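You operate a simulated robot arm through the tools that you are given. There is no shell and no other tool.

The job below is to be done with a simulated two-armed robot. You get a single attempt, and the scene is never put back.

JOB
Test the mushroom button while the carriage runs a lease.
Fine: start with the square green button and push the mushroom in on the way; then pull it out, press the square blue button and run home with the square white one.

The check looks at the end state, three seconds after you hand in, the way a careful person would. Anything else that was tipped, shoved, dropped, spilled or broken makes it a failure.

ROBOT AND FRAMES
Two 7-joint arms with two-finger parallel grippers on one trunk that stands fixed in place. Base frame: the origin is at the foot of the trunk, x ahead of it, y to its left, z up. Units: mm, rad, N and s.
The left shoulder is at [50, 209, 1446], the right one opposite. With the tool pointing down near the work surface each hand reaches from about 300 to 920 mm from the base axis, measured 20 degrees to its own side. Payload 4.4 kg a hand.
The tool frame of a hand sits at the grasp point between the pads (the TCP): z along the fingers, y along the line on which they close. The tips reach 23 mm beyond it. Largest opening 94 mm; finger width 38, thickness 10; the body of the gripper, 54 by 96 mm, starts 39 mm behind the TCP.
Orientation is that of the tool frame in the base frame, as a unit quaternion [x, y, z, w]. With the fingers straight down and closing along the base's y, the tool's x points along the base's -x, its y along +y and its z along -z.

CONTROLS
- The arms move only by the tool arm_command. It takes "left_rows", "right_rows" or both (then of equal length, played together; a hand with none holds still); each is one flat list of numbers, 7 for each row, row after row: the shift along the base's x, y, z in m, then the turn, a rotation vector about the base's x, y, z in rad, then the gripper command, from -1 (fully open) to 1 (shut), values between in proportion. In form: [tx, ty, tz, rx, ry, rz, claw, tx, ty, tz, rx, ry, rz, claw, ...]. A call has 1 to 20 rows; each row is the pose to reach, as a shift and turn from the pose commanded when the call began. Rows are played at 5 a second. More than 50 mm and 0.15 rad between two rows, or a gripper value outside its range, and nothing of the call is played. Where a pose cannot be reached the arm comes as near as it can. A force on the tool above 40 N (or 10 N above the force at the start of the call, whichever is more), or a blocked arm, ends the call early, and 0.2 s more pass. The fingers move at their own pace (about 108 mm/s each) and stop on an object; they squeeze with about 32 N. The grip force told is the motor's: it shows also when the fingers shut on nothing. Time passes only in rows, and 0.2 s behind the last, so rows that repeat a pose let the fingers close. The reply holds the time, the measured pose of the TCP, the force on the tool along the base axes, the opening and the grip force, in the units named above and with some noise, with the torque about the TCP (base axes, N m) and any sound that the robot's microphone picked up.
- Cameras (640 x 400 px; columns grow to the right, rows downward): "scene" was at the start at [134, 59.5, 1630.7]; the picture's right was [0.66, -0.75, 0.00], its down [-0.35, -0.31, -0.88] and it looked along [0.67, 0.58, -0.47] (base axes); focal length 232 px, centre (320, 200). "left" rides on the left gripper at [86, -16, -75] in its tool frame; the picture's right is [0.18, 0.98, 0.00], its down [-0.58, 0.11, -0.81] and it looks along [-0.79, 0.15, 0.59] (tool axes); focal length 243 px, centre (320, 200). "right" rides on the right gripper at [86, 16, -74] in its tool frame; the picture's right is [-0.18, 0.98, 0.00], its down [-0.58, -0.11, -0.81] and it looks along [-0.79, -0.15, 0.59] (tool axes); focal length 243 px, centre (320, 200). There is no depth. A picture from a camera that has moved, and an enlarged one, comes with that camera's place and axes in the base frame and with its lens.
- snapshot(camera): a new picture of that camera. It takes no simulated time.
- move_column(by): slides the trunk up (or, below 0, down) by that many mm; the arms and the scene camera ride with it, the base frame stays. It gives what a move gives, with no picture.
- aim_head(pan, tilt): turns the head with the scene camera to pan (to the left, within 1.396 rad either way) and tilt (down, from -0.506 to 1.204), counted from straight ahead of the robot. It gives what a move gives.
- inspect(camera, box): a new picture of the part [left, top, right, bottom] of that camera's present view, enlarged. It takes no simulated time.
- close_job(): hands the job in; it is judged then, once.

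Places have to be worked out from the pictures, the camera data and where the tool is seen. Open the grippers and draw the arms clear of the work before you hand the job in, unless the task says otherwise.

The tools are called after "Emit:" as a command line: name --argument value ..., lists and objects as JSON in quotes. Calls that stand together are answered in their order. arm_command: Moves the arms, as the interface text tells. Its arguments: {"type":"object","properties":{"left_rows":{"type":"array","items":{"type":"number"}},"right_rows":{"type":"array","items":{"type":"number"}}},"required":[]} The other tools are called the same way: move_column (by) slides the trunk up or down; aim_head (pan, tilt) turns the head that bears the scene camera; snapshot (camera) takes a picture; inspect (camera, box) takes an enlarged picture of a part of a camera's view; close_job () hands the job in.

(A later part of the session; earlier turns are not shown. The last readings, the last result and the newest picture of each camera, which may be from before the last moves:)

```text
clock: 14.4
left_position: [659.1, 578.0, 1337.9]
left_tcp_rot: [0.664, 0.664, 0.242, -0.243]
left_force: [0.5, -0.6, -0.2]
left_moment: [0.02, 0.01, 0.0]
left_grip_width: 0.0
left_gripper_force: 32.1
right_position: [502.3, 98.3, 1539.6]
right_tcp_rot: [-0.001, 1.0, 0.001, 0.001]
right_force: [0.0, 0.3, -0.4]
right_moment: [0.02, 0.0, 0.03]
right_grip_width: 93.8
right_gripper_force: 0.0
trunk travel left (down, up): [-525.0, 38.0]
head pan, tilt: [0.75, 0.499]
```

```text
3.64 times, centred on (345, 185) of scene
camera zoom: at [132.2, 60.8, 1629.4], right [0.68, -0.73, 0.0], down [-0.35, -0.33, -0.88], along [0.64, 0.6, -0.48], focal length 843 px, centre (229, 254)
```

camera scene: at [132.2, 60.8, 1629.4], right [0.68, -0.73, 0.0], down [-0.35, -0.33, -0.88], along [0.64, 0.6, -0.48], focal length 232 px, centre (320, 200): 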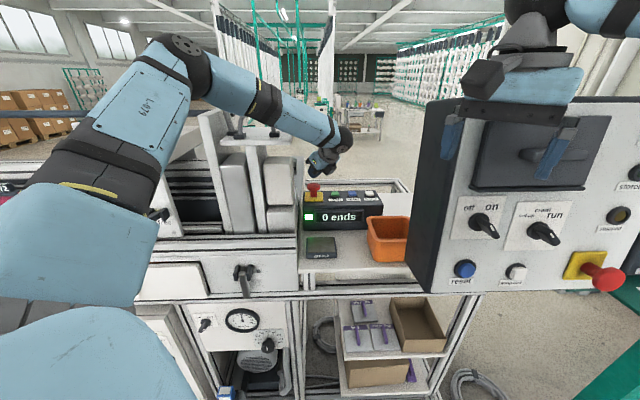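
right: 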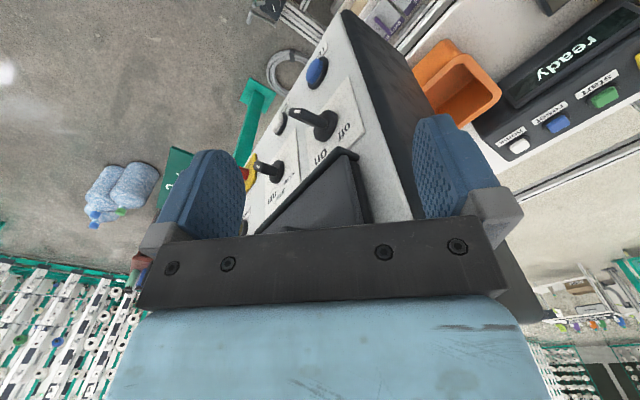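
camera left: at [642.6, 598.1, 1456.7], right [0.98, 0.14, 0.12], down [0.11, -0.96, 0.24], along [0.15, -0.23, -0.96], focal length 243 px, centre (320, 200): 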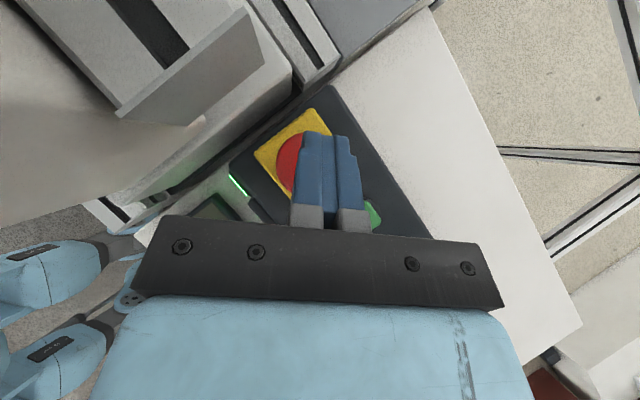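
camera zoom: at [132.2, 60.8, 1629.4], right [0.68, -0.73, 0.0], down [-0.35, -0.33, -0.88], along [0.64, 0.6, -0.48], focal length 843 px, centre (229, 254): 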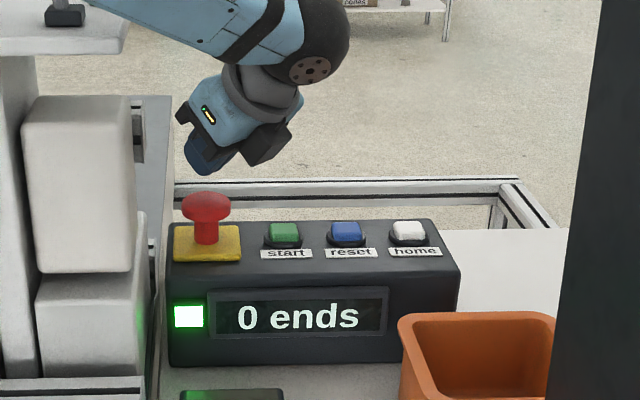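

The carriage has begun to run: its lever moved left and the display counts "0 ends". Now I push the mushroom straight down.

Emit:
arm_command --left_rows '[0, 0.001, -0.015, 0, 0, 0, 1, 0, 0.001, -0.021, 0, 0, 0, 1, 0, 0.001, -0.026, 0, 0, 0, 1]'

Emit:
snapshot --camera "scene"

Emit:
inspect --camera "scene" --box '[290, 130, 400, 240]'

```text
clock: 15.2
left_position: [658.4, 580.1, 1310.1]
left_tcp_rot: [0.664, 0.665, 0.241, -0.241]
left_force: [0.0, -0.1, -0.1]
left_moment: [-0.01, 0.04, -0.01]
left_grip_width: 0.3
left_gripper_force: 32.3
right_position: [501.9, 98.4, 1539.4]
right_tcp_rot: [0.0, 1.0, 0.0, -0.001]
right_force: [-0.3, -0.4, -0.7]
right_moment: [-0.02, -0.04, 0.01]
right_grip_width: 94.1
right_gripper_force: 0.1
trunk travel left (down, up): [-525.0, 38.0]
head pan, tilt: [0.75, 0.499]
heard: click
```

```text
taken
camera scene: at [132.2, 61.8, 1629.3], right [0.68, -0.73, 0.0], down [-0.35, -0.33, -0.88], along [0.64, 0.6, -0.48], focal length 232 px, centre (320, 200)
```

scene: 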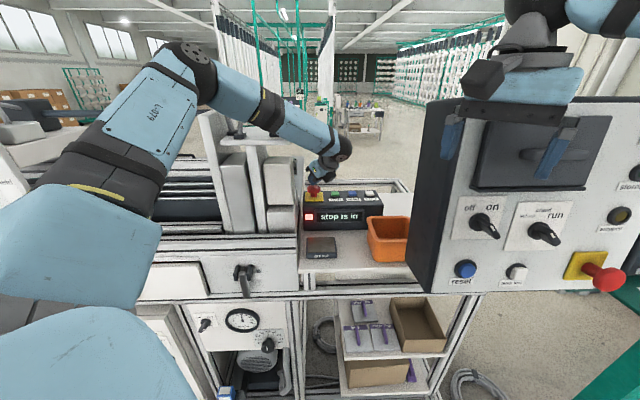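

```text
3.64 times, centred on (345, 185) of scene
camera zoom: at [132.2, 61.8, 1629.3], right [0.68, -0.73, 0.0], down [-0.35, -0.33, -0.88], along [0.64, 0.6, -0.48], focal length 843 px, centre (229, 254)
```

zoom: 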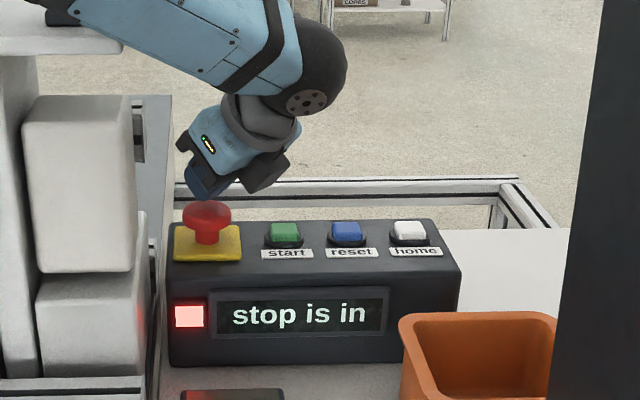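

The mushroom latched with a click: the lamp is red, the display says "stop is in", and the carriage has stopped well to the left. I lift, open the fingers to about 76 mm and check the alignment over the cap.

Emit:
arm_command --left_rows '[0, 0, 0.04, 0, 0, 0, 1, 0, 0, 0.045, 0, 0, 0, -0.62, 0, 0, 0.045, 0, 0, 0, -0.62, 0, 0, 0.045, 0, 0, 0, -0.62]'

Emit:
inspect --camera "left" --box '[160, 20, 480, 220]'

Emit:
inspect --camera "scene" --box '[290, 130, 400, 240]'

```text
clock: 16.2
left_position: [658.6, 578.9, 1358.2]
left_tcp_rot: [0.663, 0.665, 0.243, -0.242]
left_force: [-0.5, 1.1, 0.3]
left_moment: [-0.01, 0.0, 0.02]
left_grip_width: 76.1
left_gripper_force: 0.1
right_position: [499.3, 96.9, 1541.1]
right_tcp_rot: [0.0, 1.0, 0.001, 0.001]
right_force: [-0.2, -0.9, 0.1]
right_moment: [0.0, -0.01, 0.0]
right_grip_width: 94.0
right_gripper_force: 0.0
trunk travel left (down, up): [-525.0, 38.0]
head pan, tilt: [0.75, 0.499]
```

```text
2.00 times, centred on (320, 120) of left
camera zoom: at [642.8, 597.7, 1468.1], right [0.98, 0.14, 0.12], down [0.11, -0.96, 0.24], along [0.15, -0.23, -0.96], focal length 485 px, centre (320, 360)
```

zoom: 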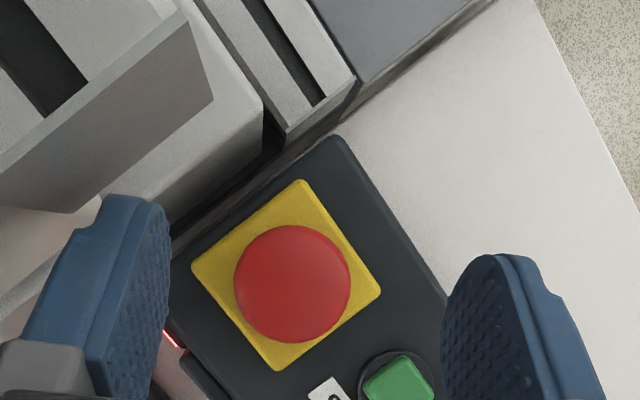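

```text
3.64 times, centred on (345, 185) of scene
camera zoom: at [130.8, 60.8, 1629.6], right [0.68, -0.73, 0.0], down [-0.35, -0.33, -0.88], along [0.64, 0.6, -0.48], focal length 843 px, centre (229, 254)
```

zoom: 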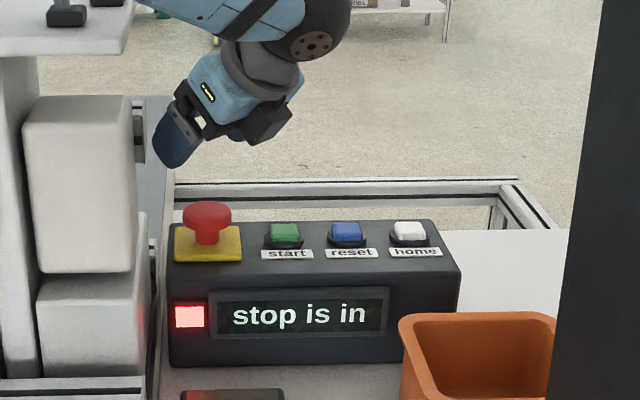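

The cap is now at about [657.5, 581], spanning z 1267–1285. I narrow the opening to about 66 mm to keep the left finger clear of the machine block, and lower the fingers partway.

Emit:
arm_command --left_rows '[-0.001, 0, -0.02, 0, 0, 0, -0.4, -0.001, 0, -0.038, 0, 0, 0, -0.4, -0.001, 0, -0.046, 0, 0, 0, -0.4, -0.001, 0, -0.052, 0, 0, 0, -0.4]'

Emit:
snapshot --camera "left"

Emit:
inspect --camera "scene" --box '[270, 130, 380, 240]'

```text
clock: 17.2
left_position: [656.9, 579.2, 1304.4]
left_tcp_rot: [0.664, 0.665, 0.242, -0.242]
left_force: [-0.4, -0.7, -0.2]
left_moment: [-0.03, -0.01, 0.02]
left_grip_width: 65.8
left_gripper_force: 0.1
right_position: [501.1, 97.7, 1541.1]
right_tcp_rot: [0.001, 1.0, 0.001, 0.0]
right_force: [-0.8, -0.1, 0.3]
right_moment: [-0.06, -0.01, 0.02]
right_grip_width: 94.2
right_gripper_force: 0.0
trunk travel left (down, up): [-525.0, 38.0]
head pan, tilt: [0.75, 0.499]
```

```text
taken
camera left: at [642.3, 598.0, 1415.3], right [0.98, 0.14, 0.12], down [0.11, -0.96, 0.24], along [0.15, -0.23, -0.96], focal length 243 px, centre (320, 200)
```

left: 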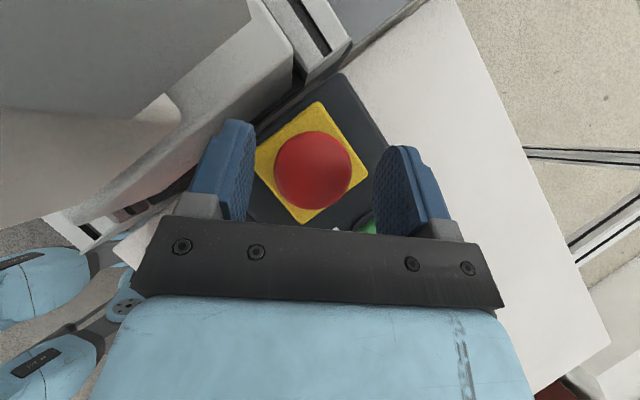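

```text
3.64 times, centred on (325, 185) of scene
camera zoom: at [131.9, 61.3, 1629.5], right [0.68, -0.73, 0.0], down [-0.35, -0.33, -0.88], along [0.64, 0.6, -0.48], focal length 843 px, centre (302, 254)
```

zoom: 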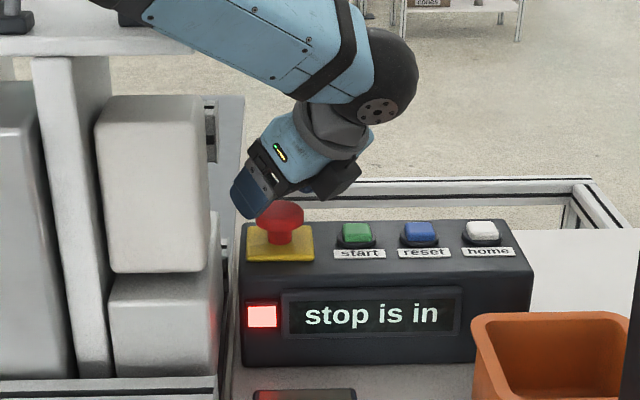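

The cap sits centred between the fingers with clearance on both sides. I lower to cap height, close, and check the grip before pulling.

Emit:
arm_command --left_rows '[0, 0.001, -0.012, 0, 0, 0, -0.4, 0, 0.001, -0.023, 0, 0, 0, -0.4, 0, 0.001, -0.023, 0, 0, 0, 0.3, 0, 0.001, -0.023, 0, 0, 0, 1, 0, 0.001, -0.023, 0, 0, 0, 1]'

Emit:
inspect --camera "scene" --box '[270, 130, 380, 240]'

Emit:
inspect --camera "left" --box '[160, 20, 480, 220]'

```text
clock: 18.4
left_position: [657.5, 573.1, 1290.3]
left_tcp_rot: [0.662, 0.665, 0.247, -0.242]
left_force: [20.2, -3.2, 11.8]
left_moment: [-0.22, -0.71, -0.18]
left_grip_width: 46.1
left_gripper_force: 45.4
right_position: [498.9, 88.1, 1542.1]
right_tcp_rot: [0.0, 1.0, 0.004, 0.001]
right_force: [-1.5, -0.4, 0.7]
right_moment: [0.01, -0.04, -0.01]
right_grip_width: 94.0
right_gripper_force: 0.0
trunk travel left (down, up): [-525.0, 38.0]
head pan, tilt: [0.75, 0.499]
```

```text
3.64 times, centred on (325, 185) of scene
camera zoom: at [129.0, 50.8, 1630.3], right [0.68, -0.73, 0.0], down [-0.35, -0.32, -0.88], along [0.64, 0.6, -0.47], focal length 843 px, centre (302, 254)
```

zoom: 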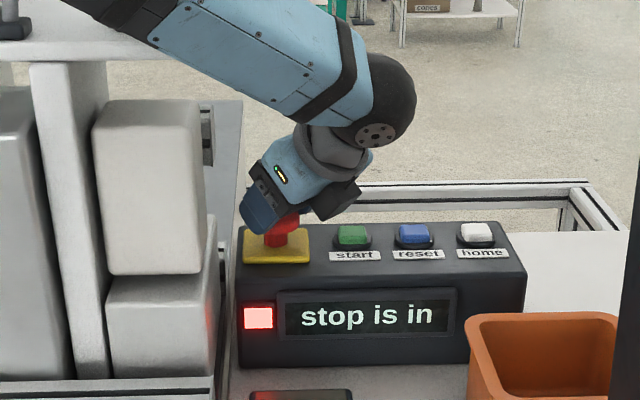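

```text
2.00 times, centred on (320, 120) of left
camera zoom: at [641.0, 590.1, 1400.9], right [0.98, 0.14, 0.13], down [0.11, -0.97, 0.24], along [0.16, -0.22, -0.96], focal length 485 px, centre (320, 360)
```

zoom: 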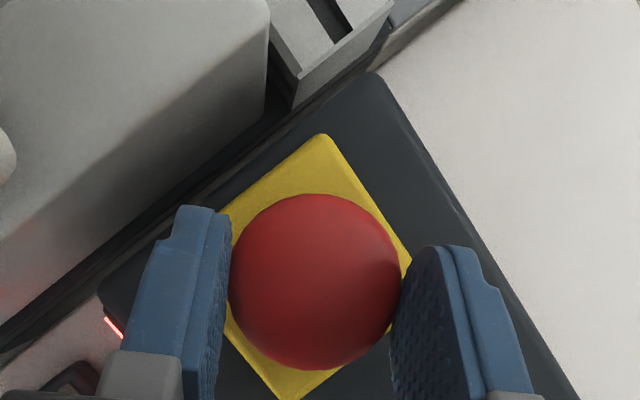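

The fingers hold the cap (46 mm), but the TCP stopped about 9 mm high and the trunk has swayed some 10 mm in y. Part of the arm may be touching something, so I look at the whole view before doing anything else.

Emit:
snapshot --camera "scene"

Emit:
inspect --camera "scene" --box '[150, 20, 370, 200]'

Emit:
snapshot --camera "right"

Emit:
snapshot --camera "left"

```text
taken
camera scene: at [129.0, 50.8, 1630.3], right [0.68, -0.73, 0.0], down [-0.35, -0.32, -0.88], along [0.64, 0.6, -0.47], focal length 232 px, centre (320, 200)
```

scene: 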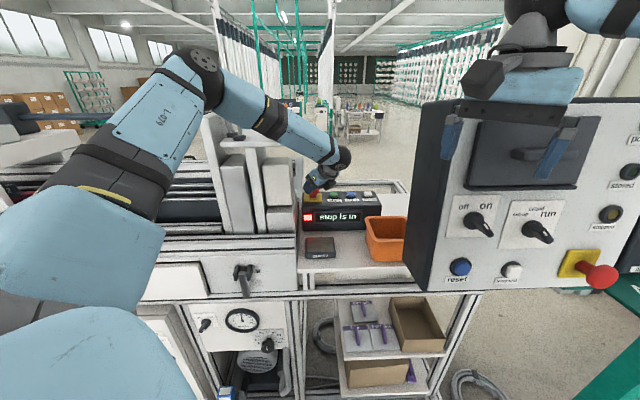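

```text
2.22 times, centred on (260, 110) of scene
camera zoom: at [129.0, 50.8, 1630.3], right [0.68, -0.73, 0.0], down [-0.35, -0.32, -0.88], along [0.64, 0.6, -0.47], focal length 515 px, centre (453, 400)
```

zoom: 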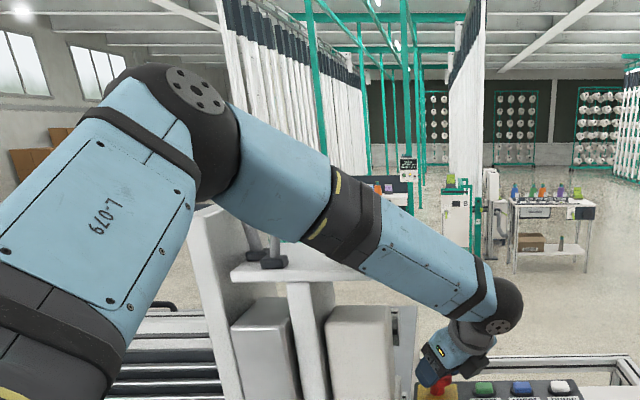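

```text
taken
camera right: at [412.8, 102.9, 1616.2], right [0.18, 0.98, 0.01], down [0.58, -0.12, 0.81], along [0.79, -0.14, -0.59], focal length 243 px, centre (320, 200)
```

right: 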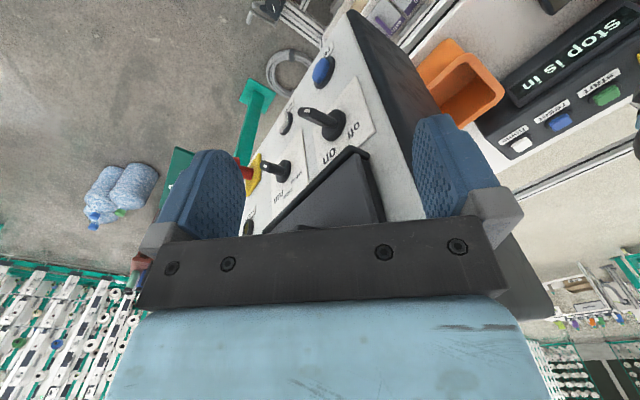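

```text
taken
camera left: at [641.0, 590.1, 1400.9], right [0.98, 0.14, 0.13], down [0.11, -0.97, 0.24], along [0.16, -0.22, -0.96], focal length 243 px, centre (320, 200)
```

left: 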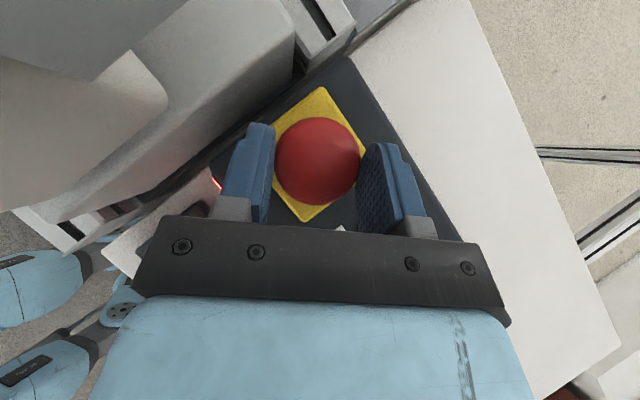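

The forearm is probably brushing the shelf edge at this height, but the grip on the cap is sound: 46 mm with the pads covering the cap. Lifting relieves that contact, so I pull straight up in small steps.

Emit:
arm_command --left_rows '[0, 0, 0.008, 0, 0, 0, 1, 0, 0, 0.016, 0, 0, 0, 1, 0, 0, 0.023, 0, 0, 0, 1]'

Emit:
inspect --camera "scene" --box '[270, 130, 380, 240]'

Emit:
inspect --camera "left" --box '[160, 20, 480, 220]'

```text
clock: 19.2
left_position: [657.3, 576.0, 1301.6]
left_tcp_rot: [0.664, 0.664, 0.239, -0.246]
left_force: [-1.2, -30.8, -14.8]
left_moment: [-1.15, 0.24, 0.0]
left_grip_width: 46.0
left_gripper_force: 44.7
right_position: [503.7, 92.2, 1538.3]
right_tcp_rot: [0.0, 1.0, 0.002, -0.001]
right_force: [0.3, 0.2, -0.2]
right_moment: [0.0, 0.01, 0.0]
right_grip_width: 94.1
right_gripper_force: 0.1
trunk travel left (down, up): [-525.0, 38.0]
head pan, tilt: [0.75, 0.499]
heard: click
```

```text
3.64 times, centred on (325, 185) of scene
camera zoom: at [133.6, 56.2, 1629.1], right [0.68, -0.73, 0.0], down [-0.35, -0.32, -0.88], along [0.64, 0.6, -0.48], focal length 843 px, centre (302, 254)
```

zoom: 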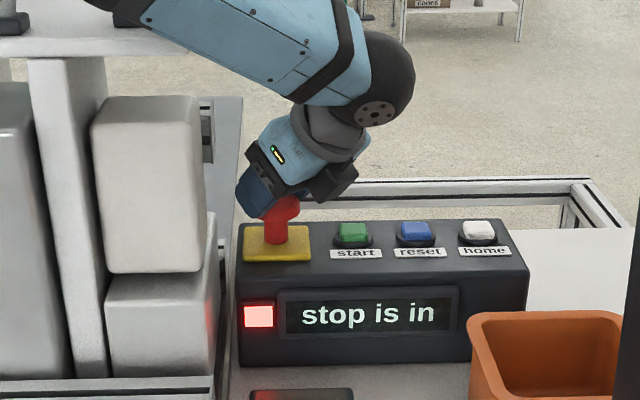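

```text
2.00 times, centred on (320, 120) of left
camera zoom: at [643.1, 596.3, 1413.5], right [0.98, 0.14, 0.11], down [0.11, -0.96, 0.24], along [0.14, -0.22, -0.96], focal length 485 px, centre (320, 360)
```

zoom: 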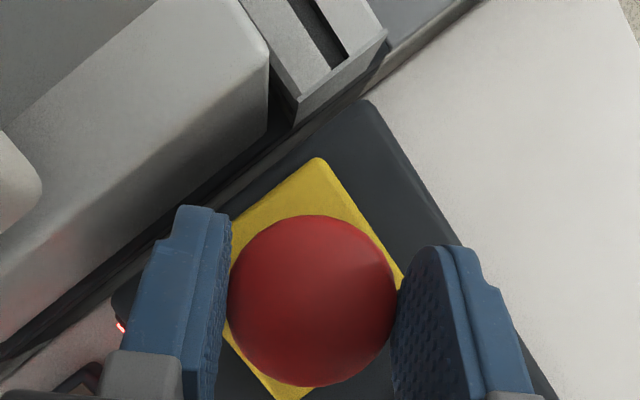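

A click came on the pull and the cap stands higher again, so the mushroom is out. I release the cap in place and see what the display says.

Emit:
arm_command --left_rows '[0, 0, 0, 0, 0, 0, 0.2, 0, 0, 0, 0, 0, 0, -0.4, 0, 0, 0, 0, 0, 0, -0.4]'

Emit:
inspect --camera "scene" --box '[270, 130, 380, 240]'

Emit:
inspect --camera "left" --box '[160, 20, 480, 220]'

```text
clock: 20.0
left_position: [657.6, 581.1, 1305.5]
left_tcp_rot: [0.663, 0.666, 0.243, -0.243]
left_force: [0.9, 0.5, 1.9]
left_moment: [-0.05, 0.04, 0.03]
left_grip_width: 65.8
left_gripper_force: 0.0
right_position: [501.1, 95.8, 1540.3]
right_tcp_rot: [0.0, 1.0, 0.001, 0.0]
right_force: [0.6, -0.9, 0.0]
right_moment: [0.01, 0.0, 0.01]
right_grip_width: 94.1
right_gripper_force: 0.0
trunk travel left (down, up): [-525.0, 38.0]
head pan, tilt: [0.75, 0.499]
```

```text
3.64 times, centred on (325, 185) of scene
camera zoom: at [131.7, 60.3, 1629.7], right [0.68, -0.73, 0.0], down [-0.35, -0.33, -0.88], along [0.64, 0.6, -0.48], focal length 843 px, centre (302, 254)
```

zoom: 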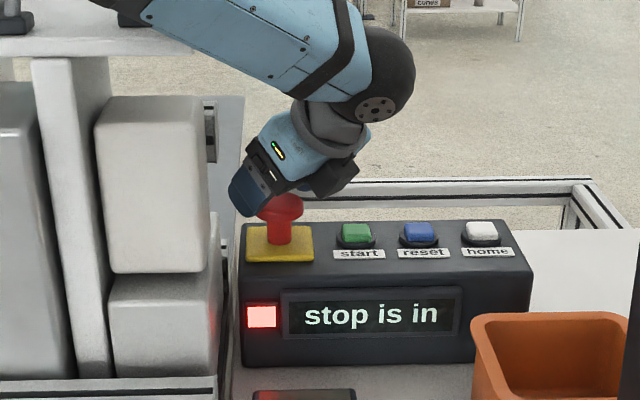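

```text
2.00 times, centred on (320, 120) of left
camera zoom: at [642.6, 600.4, 1416.7], right [0.98, 0.14, 0.12], down [0.11, -0.96, 0.24], along [0.15, -0.22, -0.96], focal length 485 px, centre (320, 360)
```

zoom: 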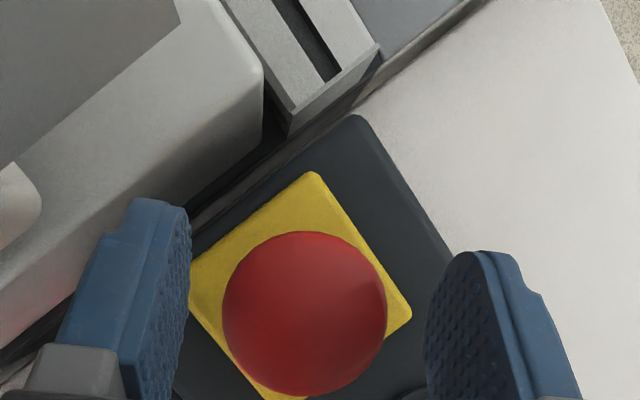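

The arm has sprung back to its proper pose, and the cap is again at z≈1283, so the mushroom is out. The display probably holds "stop is in" until reset. I lift off, shut the fingers and go over the blue button at about [762, 488].

Emit:
arm_command --left_rows '[0, 0, 0.03, 0, 0, 0, -0.4, 0, 0, 0.055, 0, 0, 0, -0.4, 0.035, -0.031, 0.055, 0, 0, 0, 1, 0.07, -0.062, 0.045, 0, 0, 0, 1, 0.104, -0.092, 0.03, 0, 0, 0, 1, 0.104, -0.092, 0, 0, 0, 0, 1]'

Emit:
inspect --camera "scene" --box '[290, 130, 400, 240]'

Emit:
inspect --camera "left" --box '[160, 20, 480, 220]'

Emit:
snapshot --camera "scene"

```text
clock: 21.4
left_position: [742.5, 495.0, 1312.6]
left_tcp_rot: [0.664, 0.665, 0.243, -0.241]
left_force: [0.2, 0.0, 0.2]
left_moment: [0.01, -0.04, 0.04]
left_grip_width: 0.0
left_gripper_force: 32.0
left hand out of reach, approached as far as the arm can: row 5, 6
right_position: [500.6, 96.2, 1539.2]
right_tcp_rot: [0.0, 1.0, 0.0, -0.001]
right_force: [0.1, 0.3, 0.3]
right_moment: [0.01, 0.03, 0.0]
right_grip_width: 94.2
right_gripper_force: 0.1
trunk travel left (down, up): [-525.0, 38.0]
head pan, tilt: [0.75, 0.499]
```

```text
3.64 times, centred on (345, 185) of scene
camera zoom: at [131.2, 61.4, 1629.6], right [0.68, -0.73, 0.0], down [-0.35, -0.33, -0.88], along [0.64, 0.6, -0.48], focal length 843 px, centre (229, 254)
```

zoom: 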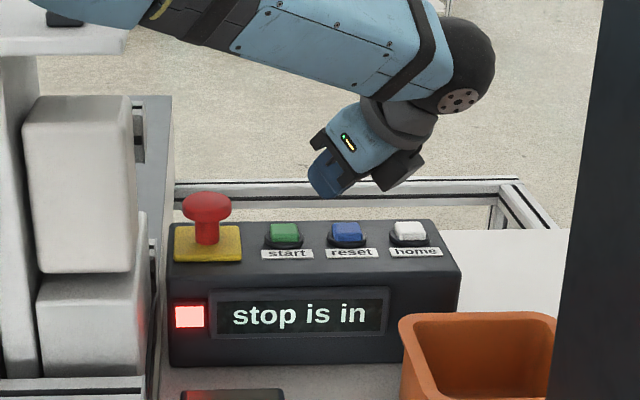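

```text
2.00 times, centred on (320, 120) of left
camera zoom: at [726.2, 513.9, 1422.9], right [0.98, 0.14, 0.12], down [0.11, -0.96, 0.24], along [0.15, -0.23, -0.96], focal length 485 px, centre (320, 360)
```

zoom: 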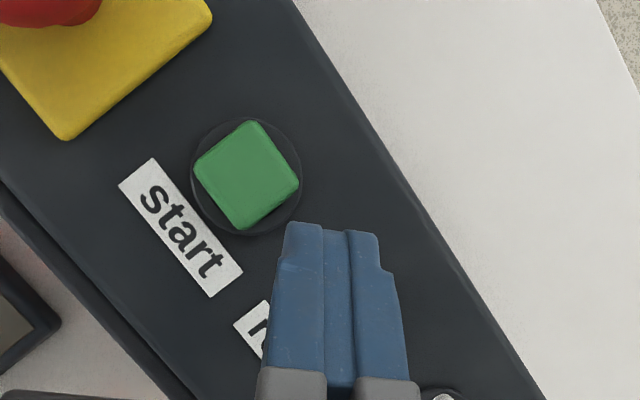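

```text
taken
camera scene: at [131.2, 61.4, 1629.6], right [0.68, -0.73, 0.0], down [-0.35, -0.33, -0.88], along [0.64, 0.6, -0.48], focal length 232 px, centre (320, 200)
```

scene: 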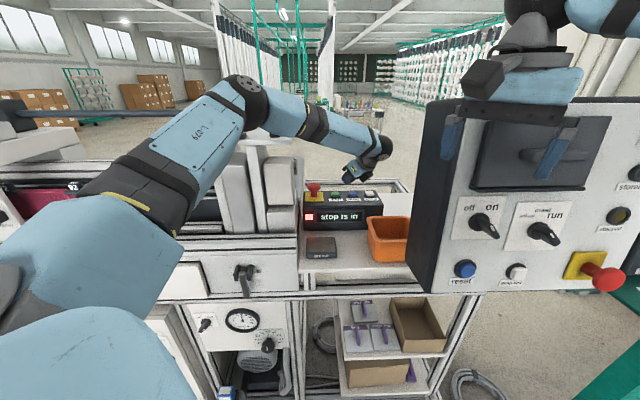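

The 40° tilt toward +y puts blue just out of reach: the wrist is too far out and the hand stopped at [742, 495]. I draw back a little and turn the hand 45° further so that the fingers tilt away from the robot and the wrist comes nearer.

Emit:
arm_command --left_rows '[-0.015, 0, 0.02, 0, 0, -0.13, 1, -0.03, 0, 0.035, 0, 0, -0.26, 1, -0.045, 0, 0.05, 0, 0, -0.39, 1, -0.055, 0, 0.05, 0, 0, -0.52, 1, -0.06, 0, 0.05, 0, 0, -0.65, 1, -0.06, 0, 0.05, 0, 0, -0.785, 1, -0.06, 0, 0.05, 0, 0, -0.785, 1]'

Emit:
snapshot --camera "scene"

Emit:
snapshot --camera "left"

```text
clock: 23.0
left_position: [684.4, 495.4, 1360.9]
left_tcp_rot: [0.868, 0.359, 0.317, -0.13]
left_force: [-0.2, 0.5, -0.9]
left_moment: [0.01, -0.02, 0.03]
left_grip_width: 0.0
left_gripper_force: 32.4
right_position: [502.0, 96.9, 1538.9]
right_tcp_rot: [0.0, 1.0, 0.0, 0.0]
right_force: [0.2, -0.4, 0.1]
right_moment: [-0.02, -0.04, 0.02]
right_grip_width: 94.3
right_gripper_force: 0.1
trunk travel left (down, up): [-525.0, 38.0]
head pan, tilt: [0.75, 0.499]
```

```text
taken
camera scene: at [131.9, 61.5, 1629.4], right [0.68, -0.73, 0.0], down [-0.35, -0.33, -0.88], along [0.64, 0.6, -0.48], focal length 232 px, centre (320, 200)
```

scene: 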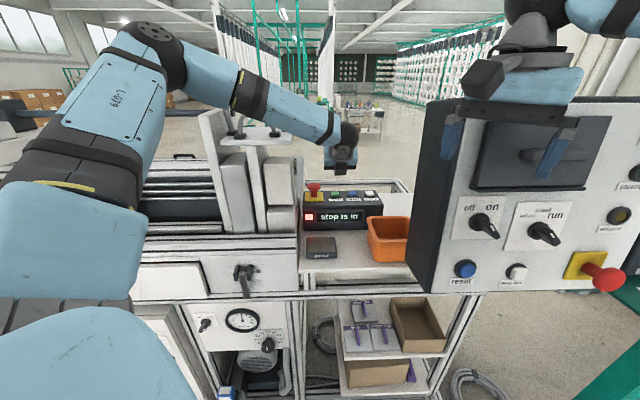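

```text
taken
camera left: at [684.7, 520.6, 1472.7], right [0.79, -0.59, 0.12], down [-0.6, -0.76, 0.24], along [-0.05, -0.27, -0.96], focal length 243 px, centre (320, 200)
```

left: 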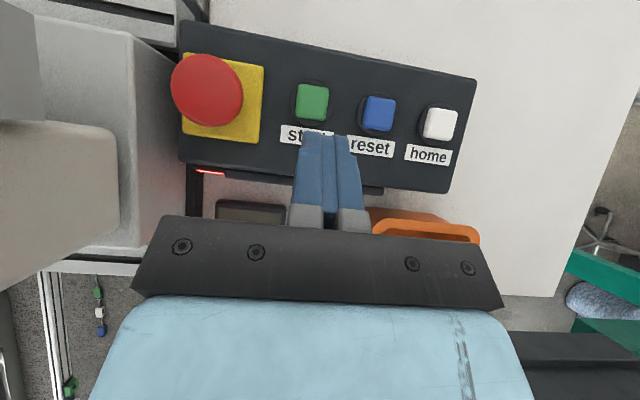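

The turned hand is fine: TCP is at [684, 495, 1361], and from this view green is at [718.4, 533], blue at [761, 490] and white at [803.5, 446]. I move over blue.

Emit:
arm_command --left_rows '[0.035, -0.003, -0.015, 0, 0, 0, 1, 0.07, -0.006, -0.035, 0, 0, 0, 1, 0.0765, -0.006, -0.065, 0, 0, 0, 1, 0.0765, -0.006, -0.075, 0, 0, 0, 1]'

Emit:
inspect --camera "scene" --box '[290, 130, 400, 240]'

Emit:
inspect --camera "left" --box '[160, 20, 480, 220]'

```text
clock: 24.0
left_position: [758.8, 488.9, 1285.6]
left_tcp_rot: [0.868, 0.361, 0.316, -0.131]
left_force: [0.2, 0.3, 0.1]
left_moment: [-0.01, 0.0, -0.03]
left_grip_width: 0.0
left_gripper_force: 32.3
right_position: [501.0, 97.6, 1539.5]
right_tcp_rot: [0.0, 1.0, 0.001, 0.0]
right_force: [-0.9, 0.4, -0.5]
right_moment: [0.02, 0.02, -0.01]
right_grip_width: 93.9
right_gripper_force: 0.0
trunk travel left (down, up): [-525.0, 38.0]
head pan, tilt: [0.75, 0.499]
```

```text
3.64 times, centred on (345, 185) of scene
camera zoom: at [132.1, 61.2, 1629.5], right [0.68, -0.73, 0.0], down [-0.35, -0.33, -0.88], along [0.64, 0.6, -0.48], focal length 843 px, centre (229, 254)
```

zoom: 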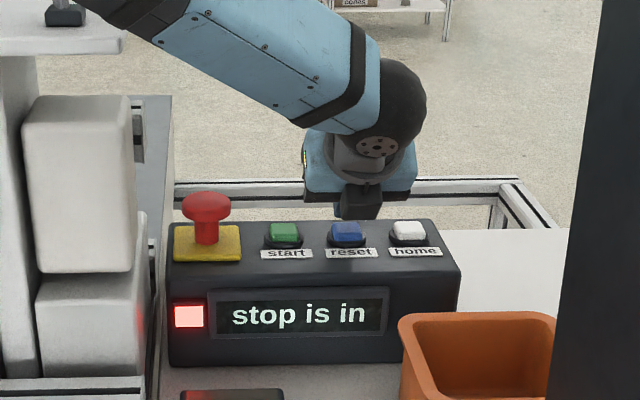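

```text
2.00 times, centred on (320, 120) of left
camera zoom: at [761.2, 513.7, 1396.4], right [0.8, -0.59, 0.12], down [-0.6, -0.76, 0.24], along [-0.05, -0.27, -0.96], focal length 485 px, centre (320, 360)
```

zoom: 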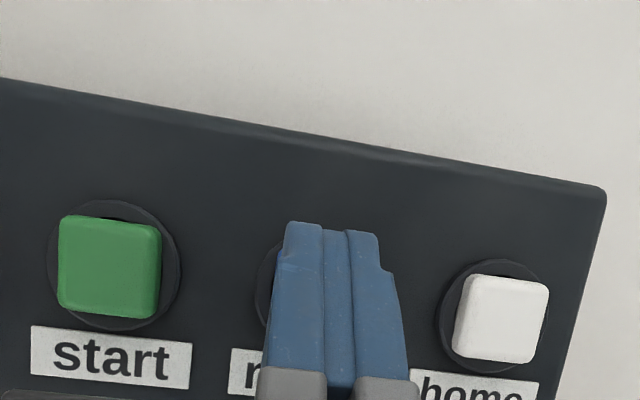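

The fingers are over blue, with the tip perhaps 4–5 mm toward its front edge. I correct by 3 mm in x and in y and press down gently.

Emit:
arm_command --left_rows '[0.003, 0.003, -0.005, 0, 0, 0, 1, 0.003, 0.003, -0.009, 0, 0, 0, 1, 0.003, 0.003, -0.011, 0, 0, 0, 1]'

Emit:
inspect --camera "scene" --box '[290, 130, 400, 240]'

```text
clock: 24.8
left_position: [760.5, 492.9, 1277.2]
left_tcp_rot: [0.867, 0.361, 0.318, -0.131]
left_force: [1.3, 0.5, 1.6]
left_moment: [-0.02, 0.05, 0.0]
left_grip_width: 0.0
left_gripper_force: 32.6
right_position: [502.6, 96.9, 1540.2]
right_tcp_rot: [0.0, 1.0, 0.001, 0.0]
right_force: [-0.7, 0.5, 0.9]
right_moment: [0.04, 0.01, 0.01]
right_grip_width: 93.6
right_gripper_force: 0.0
trunk travel left (down, up): [-525.0, 38.0]
head pan, tilt: [0.75, 0.499]
```

```text
3.64 times, centred on (345, 185) of scene
camera zoom: at [131.6, 61.2, 1629.5], right [0.68, -0.73, 0.0], down [-0.35, -0.33, -0.88], along [0.64, 0.6, -0.48], focal length 843 px, centre (229, 254)
```

zoom: 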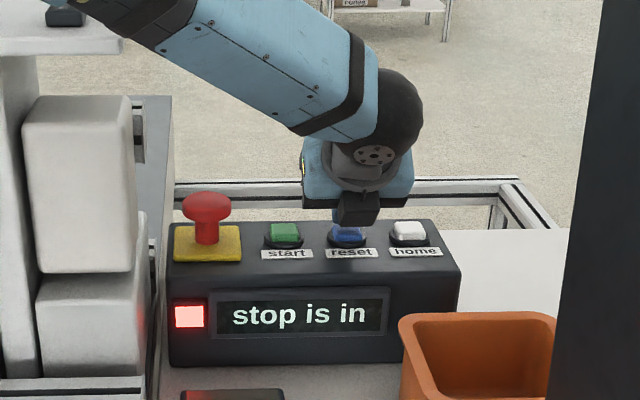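

There is light contact (1.6 N) and no click yet, so I press a few millimetres further.

Emit:
arm_command --left_rows '[0, 0, -0.004, 0, 0, 0, 1]'

Emit:
inspect --camera "scene" --box '[290, 130, 400, 240]'

```text
clock: 25.2
left_position: [761.5, 493.2, 1272.8]
left_tcp_rot: [0.868, 0.36, 0.316, -0.131]
left_force: [1.9, 1.4, 3.6]
left_moment: [0.02, -0.05, 0.03]
left_grip_width: 0.0
left_gripper_force: 31.9
right_position: [500.6, 97.3, 1540.4]
right_tcp_rot: [-0.001, 1.0, 0.001, 0.0]
right_force: [0.2, 0.1, 0.2]
right_moment: [-0.02, -0.01, -0.01]
right_grip_width: 93.9
right_gripper_force: 0.0
trunk travel left (down, up): [-525.0, 38.0]
head pan, tilt: [0.75, 0.499]
heard: click
```

```text
3.64 times, centred on (345, 185) of scene
camera zoom: at [131.3, 61.1, 1629.6], right [0.68, -0.73, 0.0], down [-0.35, -0.33, -0.88], along [0.64, 0.6, -0.48], focal length 843 px, centre (229, 254)
```

zoom: 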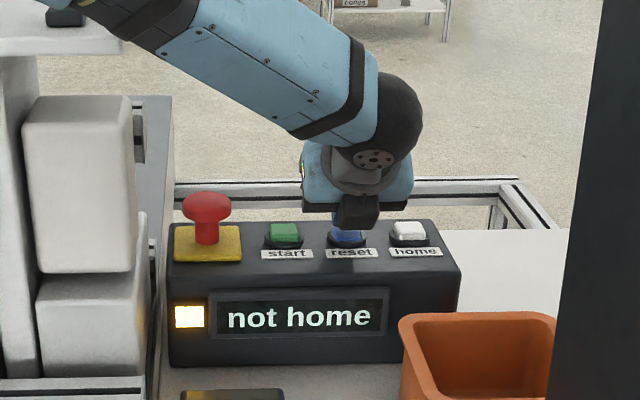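

There was a click, the lamp is amber and the display says "not home", so the reset is taken. I lift off and move over the white button.

Emit:
arm_command --left_rows '[0, 0, 0.035, 0, 0, 0, 1, 0.021, -0.022, 0.035, 0, 0, 0, 1, 0.0425, -0.045, 0.03, 0, 0, 0, 1, 0.0425, -0.045, 0.015, 0, 0, 0, 1]'

Emit:
snapshot --camera "scene"

Emit:
inspect --camera "left" --box '[160, 20, 480, 220]'

Emit:
inspect --camera "scene" --box '[290, 130, 400, 240]'

```text
clock: 26.2
left_position: [798.4, 448.2, 1290.2]
left_tcp_rot: [0.868, 0.36, 0.318, -0.131]
left_force: [-0.5, -0.9, -0.4]
left_moment: [0.02, -0.03, 0.02]
left_grip_width: 0.0
left_gripper_force: 32.2
left hand out of reach, approached as far as the arm can: row 4
right_position: [499.9, 96.8, 1540.3]
right_tcp_rot: [0.0, 1.0, 0.0, 0.0]
right_force: [0.2, -0.8, 0.6]
right_moment: [-0.01, -0.01, 0.01]
right_grip_width: 94.1
right_gripper_force: 0.0
trunk travel left (down, up): [-525.0, 38.0]
head pan, tilt: [0.75, 0.499]
```

```text
taken
camera scene: at [130.1, 61.7, 1629.7], right [0.68, -0.73, 0.0], down [-0.35, -0.33, -0.88], along [0.64, 0.6, -0.48], focal length 232 px, centre (320, 200)
```

scene: 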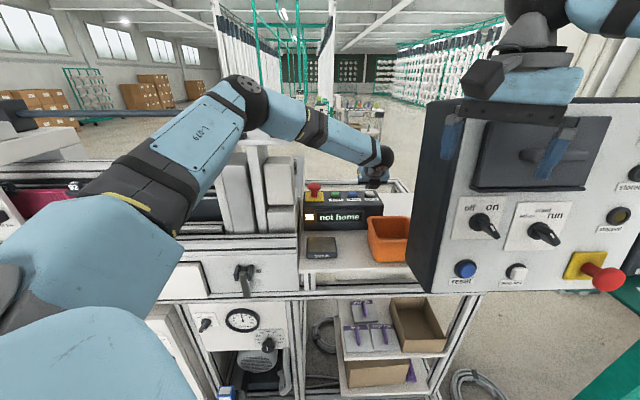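

```text
2.00 times, centred on (320, 120) of left
camera zoom: at [801.2, 474.1, 1400.7], right [0.8, -0.59, 0.12], down [-0.6, -0.76, 0.24], along [-0.05, -0.27, -0.96], focal length 485 px, centre (320, 360)
```

zoom: 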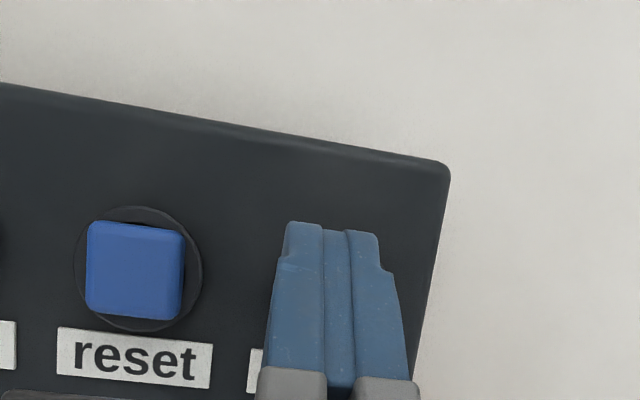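

```text
3.64 times, centred on (345, 185) of scene
camera zoom: at [130.1, 61.7, 1629.7], right [0.68, -0.73, 0.0], down [-0.35, -0.33, -0.88], along [0.64, 0.6, -0.48], focal length 843 px, centre (229, 254)
```

zoom: 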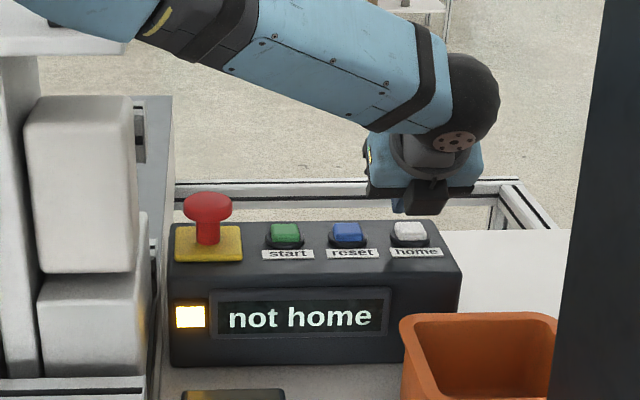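

White is marginally out of reach at this tilt: the hand stopped at [798.4, 448.2], 5 mm short. I tilt 0.2 rad more so the wrist comes closer, and centre over white.

Emit:
arm_command --left_rows '[0.001, -0.002, 0.005, 0.0707, -0.0707, 0, 1, 0.003, -0.004, 0.005, 0.1414, -0.1414, 0, 1, 0.003, -0.004, 0.002, 0.1414, -0.1414, 0, 1]'

Emit:
snapshot --camera "left"

Emit:
inspect --camera "scene" --box '[300, 150, 400, 230]'

Emit:
snapshot --camera "right"

```text
clock: 27.0
left_position: [798.3, 446.2, 1294.0]
left_tcp_rot: [0.831, 0.346, 0.402, -0.167]
left_force: [-0.2, -0.2, 0.0]
left_moment: [-0.01, -0.02, 0.03]
left_grip_width: 0.0
left_gripper_force: 31.3
left hand out of reach, approached as far as the arm can: row 2, 3
right_position: [502.0, 97.1, 1540.3]
right_tcp_rot: [0.0, 1.0, 0.0, 0.0]
right_force: [-0.5, -0.6, 0.3]
right_moment: [0.03, -0.03, 0.02]
right_grip_width: 93.9
right_gripper_force: 0.0
trunk travel left (down, up): [-525.0, 38.0]
head pan, tilt: [0.75, 0.499]
```

```text
taken
camera left: at [785.4, 455.2, 1405.5], right [0.78, -0.61, 0.15], down [-0.62, -0.78, 0.05], along [0.09, -0.13, -0.99], focal length 243 px, centre (320, 200)
```

left: 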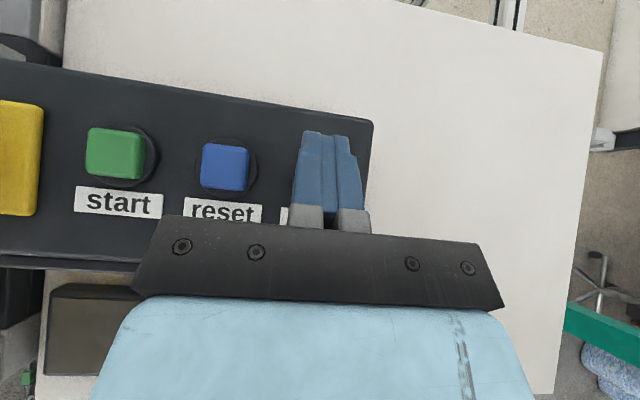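

```text
5.00 times, centred on (350, 190) of scene
camera zoom: at [132.1, 61.4, 1629.4], right [0.68, -0.73, 0.0], down [-0.35, -0.33, -0.88], along [0.64, 0.6, -0.48], focal length 1159 px, centre (170, 250)
```

zoom: 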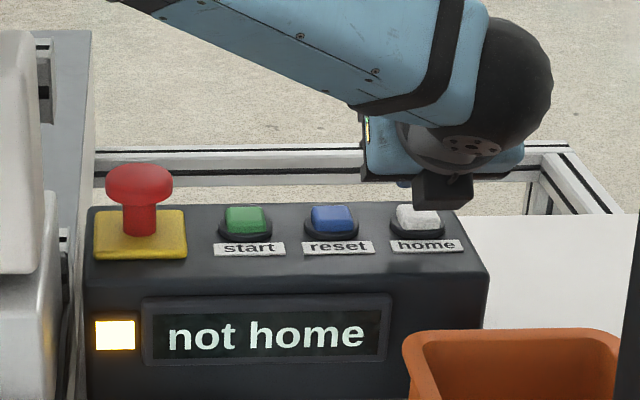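

```text
taken
camera right: at [415.8, 113.5, 1614.3], right [0.18, 0.98, 0.0], down [0.58, -0.11, 0.81], along [0.79, -0.15, -0.59], focal length 243 px, centre (320, 200)
```

right: 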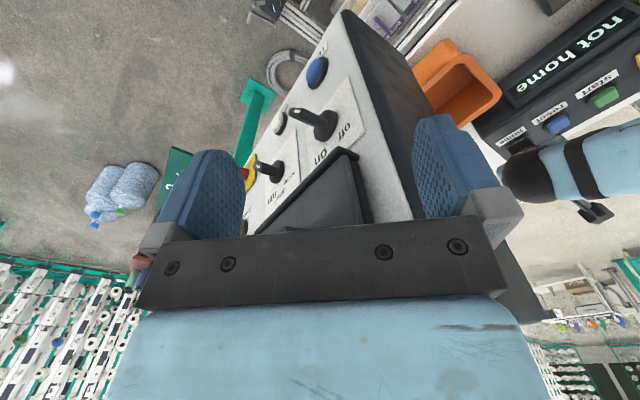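

Extra tilt doesn't help, so the limit is a wrist joint and not the arm's length. With the tool nearer vertical white should be within the arm's normal range, and the forearm is well clear of the shelf here, so I rise a little and bring the hand upright.

Emit:
arm_command --left_rows '[0, 0, 0.015, -0.1, 0.1, 0, 1, 0, 0, 0.03, -0.2, 0.2, 0, 1, 0, 0, 0.04, -0.3, 0.3, 0, 1, 0, 0, 0.045, -0.4, 0.4, 0, 1, 0, 0, 0.045, -0.5, 0.5, 0, 1, 0, 0, 0.045, -0.5, 0.5, 0, 1]'

Emit:
snapshot --camera "scene"

Emit:
snapshot --camera "left"

```text
clock: 28.4
left_position: [790.2, 447.6, 1339.1]
left_tcp_rot: [0.919, 0.382, 0.088, -0.036]
left_force: [0.1, 0.1, 0.1]
left_moment: [-0.01, -0.02, -0.01]
left_grip_width: 0.1
left_gripper_force: 32.1
left hand out of reach, approached as far as the arm can: row 5, 6
right_position: [500.7, 97.8, 1540.4]
right_tcp_rot: [-0.001, 1.0, 0.0, 0.0]
right_force: [-1.1, -0.8, 0.2]
right_moment: [0.03, -0.01, 0.0]
right_grip_width: 94.1
right_gripper_force: 0.2
trunk travel left (down, up): [-525.0, 38.0]
head pan, tilt: [0.75, 0.499]
```

```text
taken
camera scene: at [131.8, 61.5, 1629.5], right [0.68, -0.73, 0.0], down [-0.35, -0.33, -0.88], along [0.64, 0.6, -0.48], focal length 232 px, centre (320, 200)
```

scene: 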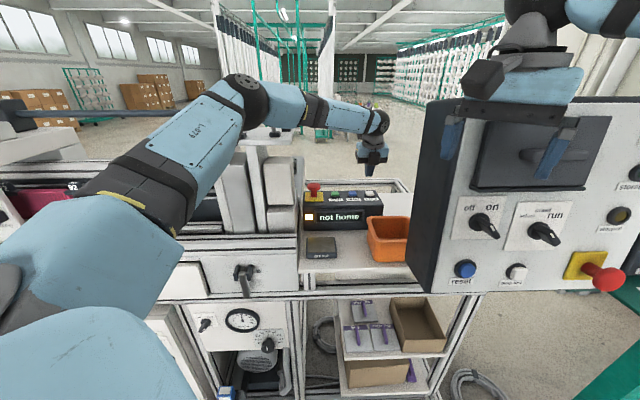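

```text
taken
camera left: at [830.6, 509.8, 1427.7], right [0.82, -0.57, 0.04], down [-0.43, -0.59, 0.68], along [-0.36, -0.58, -0.73], focal length 243 px, centre (320, 200)
```

left: 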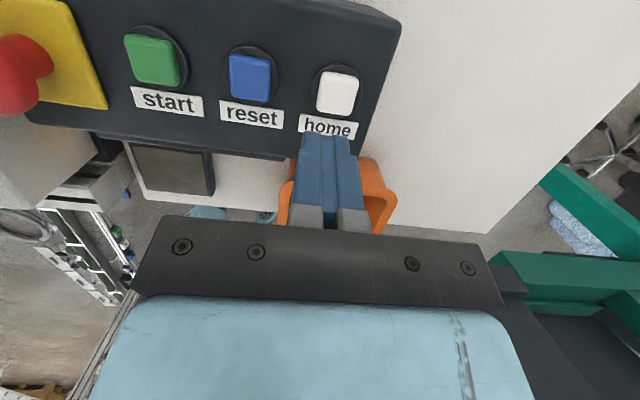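

Even near vertical the hand stops at x≈790 with this large yaw, so the wrist roll is what limits it. I back off to open space and bring the hand upright at its natural yaw, where the stated reach covers the white button.

Emit:
arm_command --left_rows '[-0.02, 0, 0.02, -0.067, 0.067, 0, 1, -0.04, 0, 0.04, -0.134, 0.134, 0, 1, -0.06, 0, 0.06, -0.134, 0.134, 0, 1, -0.06, 0, 0.06, -0.134, 0.134, 0, 1]'

```text
clock: 29.4
left_position: [730.9, 448.8, 1399.3]
left_tcp_rot: [0.923, 0.384, 0.001, 0.0]
left_force: [-0.4, -0.3, 1.1]
left_moment: [-0.01, 0.03, -0.03]
left_grip_width: 0.3
left_gripper_force: 31.8
right_position: [501.5, 97.1, 1539.4]
right_tcp_rot: [0.001, 1.0, 0.0, 0.0]
right_force: [0.5, -1.2, -0.1]
right_moment: [0.01, -0.01, 0.01]
right_grip_width: 93.8
right_gripper_force: 0.1
trunk travel left (down, up): [-525.0, 38.0]
head pan, tilt: [0.75, 0.499]
```

The tool is vertical at [731, 449, 1399] and clear of everything. Now I yaw it back by 135° to the starting heading.

Emit:
arm_command --left_rows '[0, 0, 0, 0, 0, 0.1473, 1, 0, 0, 0, 0, 0, 0.2945, 1, 0, 0, 0, 0, 0, 0.4418, 1, 0, 0, 0, 0, 0, 0.589, 1, 0, 0, 0, 0, 0, 0.7363, 1, 0, 0, 0, 0, 0, 0.8835, 1, 0, 0, 0, 0, 0, 1.0308, 1, 0, 0, 0, 0, 0, 1.178, 1, 0, 0, 0, 0, 0, 1.3253, 1, 0, 0, 0, 0, 0, 1.4726, 1, 0, 0, 0, 0, 0, 1.6198, 1, 0, 0, 0, 0, 0, 1.7671, 1, 0, 0, 0, 0, 0, 1.9143, 1, 0, 0, 0, 0, 0, 2.0616, 1, 0, 0, 0, 0, 0, 2.2088, 1, 0, 0, 0, 0, 0, 2.3562, 1, 0, 0, 0, 0, 0, 2.3562, 1]'

Emit:
snapshot --camera "scene"

Emit:
snapshot --camera "left"

```text
clock: 33.0
left_position: [730.2, 448.9, 1400.8]
left_tcp_rot: [-0.002, 1.0, 0.0, 0.0]
left_force: [-0.1, -0.5, 0.4]
left_moment: [-0.04, 0.0, -0.03]
left_grip_width: 0.0
left_gripper_force: 31.5
right_position: [501.6, 97.9, 1539.1]
right_tcp_rot: [0.0, 1.0, 0.0, 0.0]
right_force: [-0.4, -0.1, -0.1]
right_moment: [-0.03, 0.01, -0.03]
right_grip_width: 94.1
right_gripper_force: 0.0
trunk travel left (down, up): [-525.0, 38.0]
head pan, tilt: [0.75, 0.499]
```

```text
taken
camera scene: at [131.8, 61.5, 1629.4], right [0.68, -0.73, 0.0], down [-0.35, -0.33, -0.88], along [0.64, 0.6, -0.48], focal length 232 px, centre (320, 200)
```

scene: 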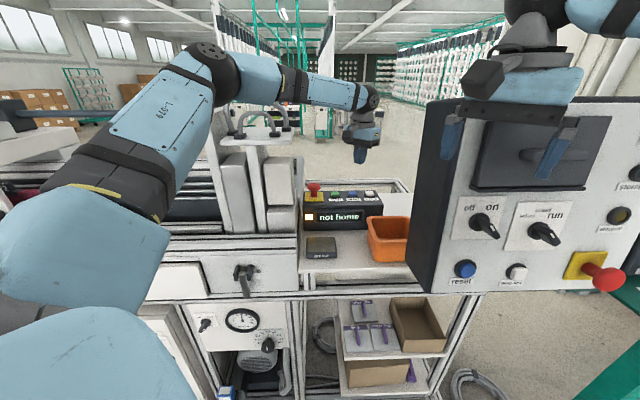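

```text
taken
camera left: at [645.3, 432.2, 1473.3], right [-0.19, 0.98, 0.0], down [0.58, 0.11, 0.8], along [0.79, 0.15, -0.59], focal length 243 px, centre (320, 200)
```

left: 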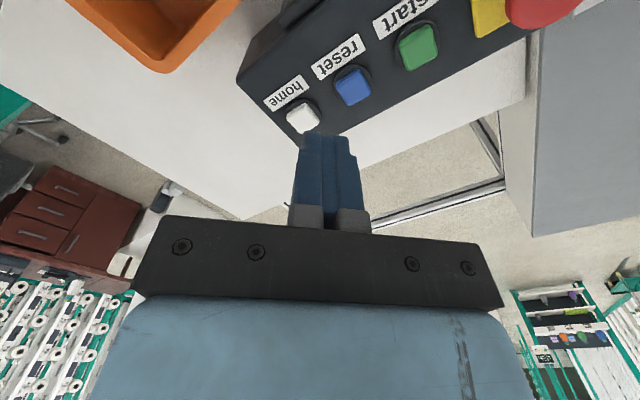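

The hand is upright at its natural heading, and the view confirms white at about [803.5, 444]. I move over it and start descending, checking reach.

Emit:
arm_command --left_rows '[0.03, -0.002, -0.02, 0, 0, 0, 1, 0.06, -0.004, -0.045, 0, 0, 0, 1, 0.073, -0.005, -0.075, 0, 0, 0, 1, 0.073, -0.005, -0.105, 0, 0, 0, 1, 0.073, -0.005, -0.105, 0, 0, 0, 1]'

Emit:
inspect --camera "scene" --box '[300, 140, 400, 230]'

Emit:
inspect --camera "left" --box '[200, 20, 480, 220]'

Emit:
snapshot --camera "scene"

```text
clock: 34.2
left_position: [764.9, 448.0, 1305.3]
left_tcp_rot: [-0.001, 1.0, -0.001, -0.001]
left_force: [-0.5, 0.0, -0.6]
left_moment: [0.04, -0.01, 0.02]
left_grip_width: 0.0
left_gripper_force: 31.7
left hand out of reach, approached as far as the arm can: row 2, 3, 4, 5
right_position: [501.0, 97.6, 1539.4]
right_tcp_rot: [0.001, 1.0, 0.0, 0.001]
right_force: [-0.7, 0.0, -0.1]
right_moment: [0.02, 0.03, 0.01]
right_grip_width: 93.9
right_gripper_force: 0.0
trunk travel left (down, up): [-525.0, 38.0]
head pan, tilt: [0.75, 0.499]
```

```text
4.44 times, centred on (350, 185) of scene
camera zoom: at [132.1, 61.9, 1629.4], right [0.68, -0.73, 0.0], down [-0.35, -0.33, -0.88], along [0.64, 0.6, -0.48], focal length 1030 px, centre (187, 267)
```

zoom: 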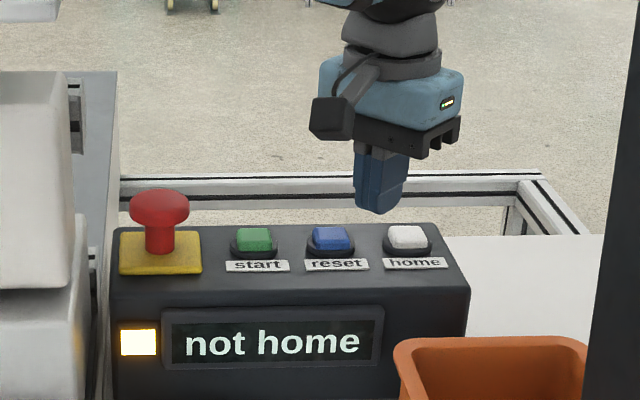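

```text
2.00 times, centred on (340, 120) of left
camera zoom: at [680.6, 433.3, 1378.1], right [-0.19, 0.98, 0.0], down [0.58, 0.11, 0.81], along [0.79, 0.15, -0.59], focal length 485 px, centre (280, 360)
```

zoom: 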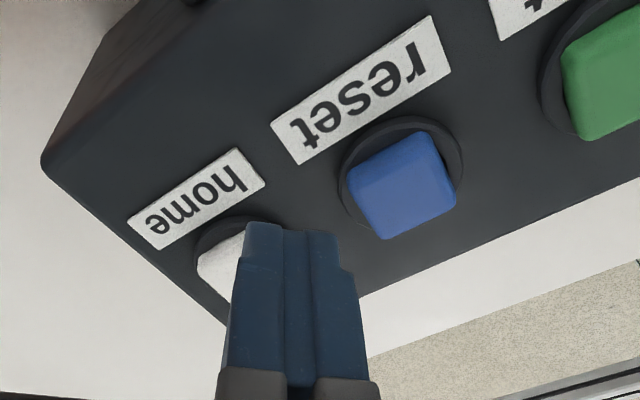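

```text
taken
camera scene: at [132.1, 61.9, 1629.4], right [0.68, -0.73, 0.0], down [-0.35, -0.33, -0.88], along [0.64, 0.6, -0.48], focal length 232 px, centre (320, 200)
```

scene: 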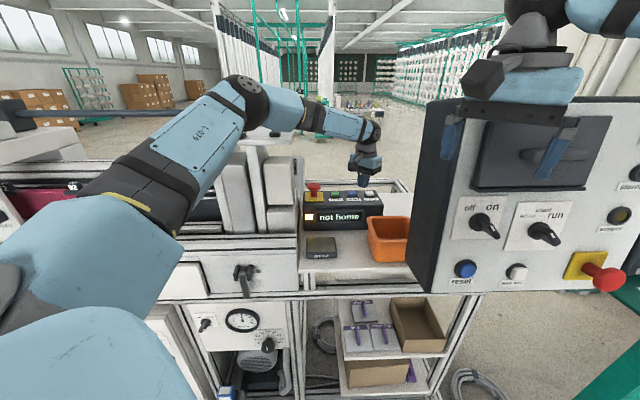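

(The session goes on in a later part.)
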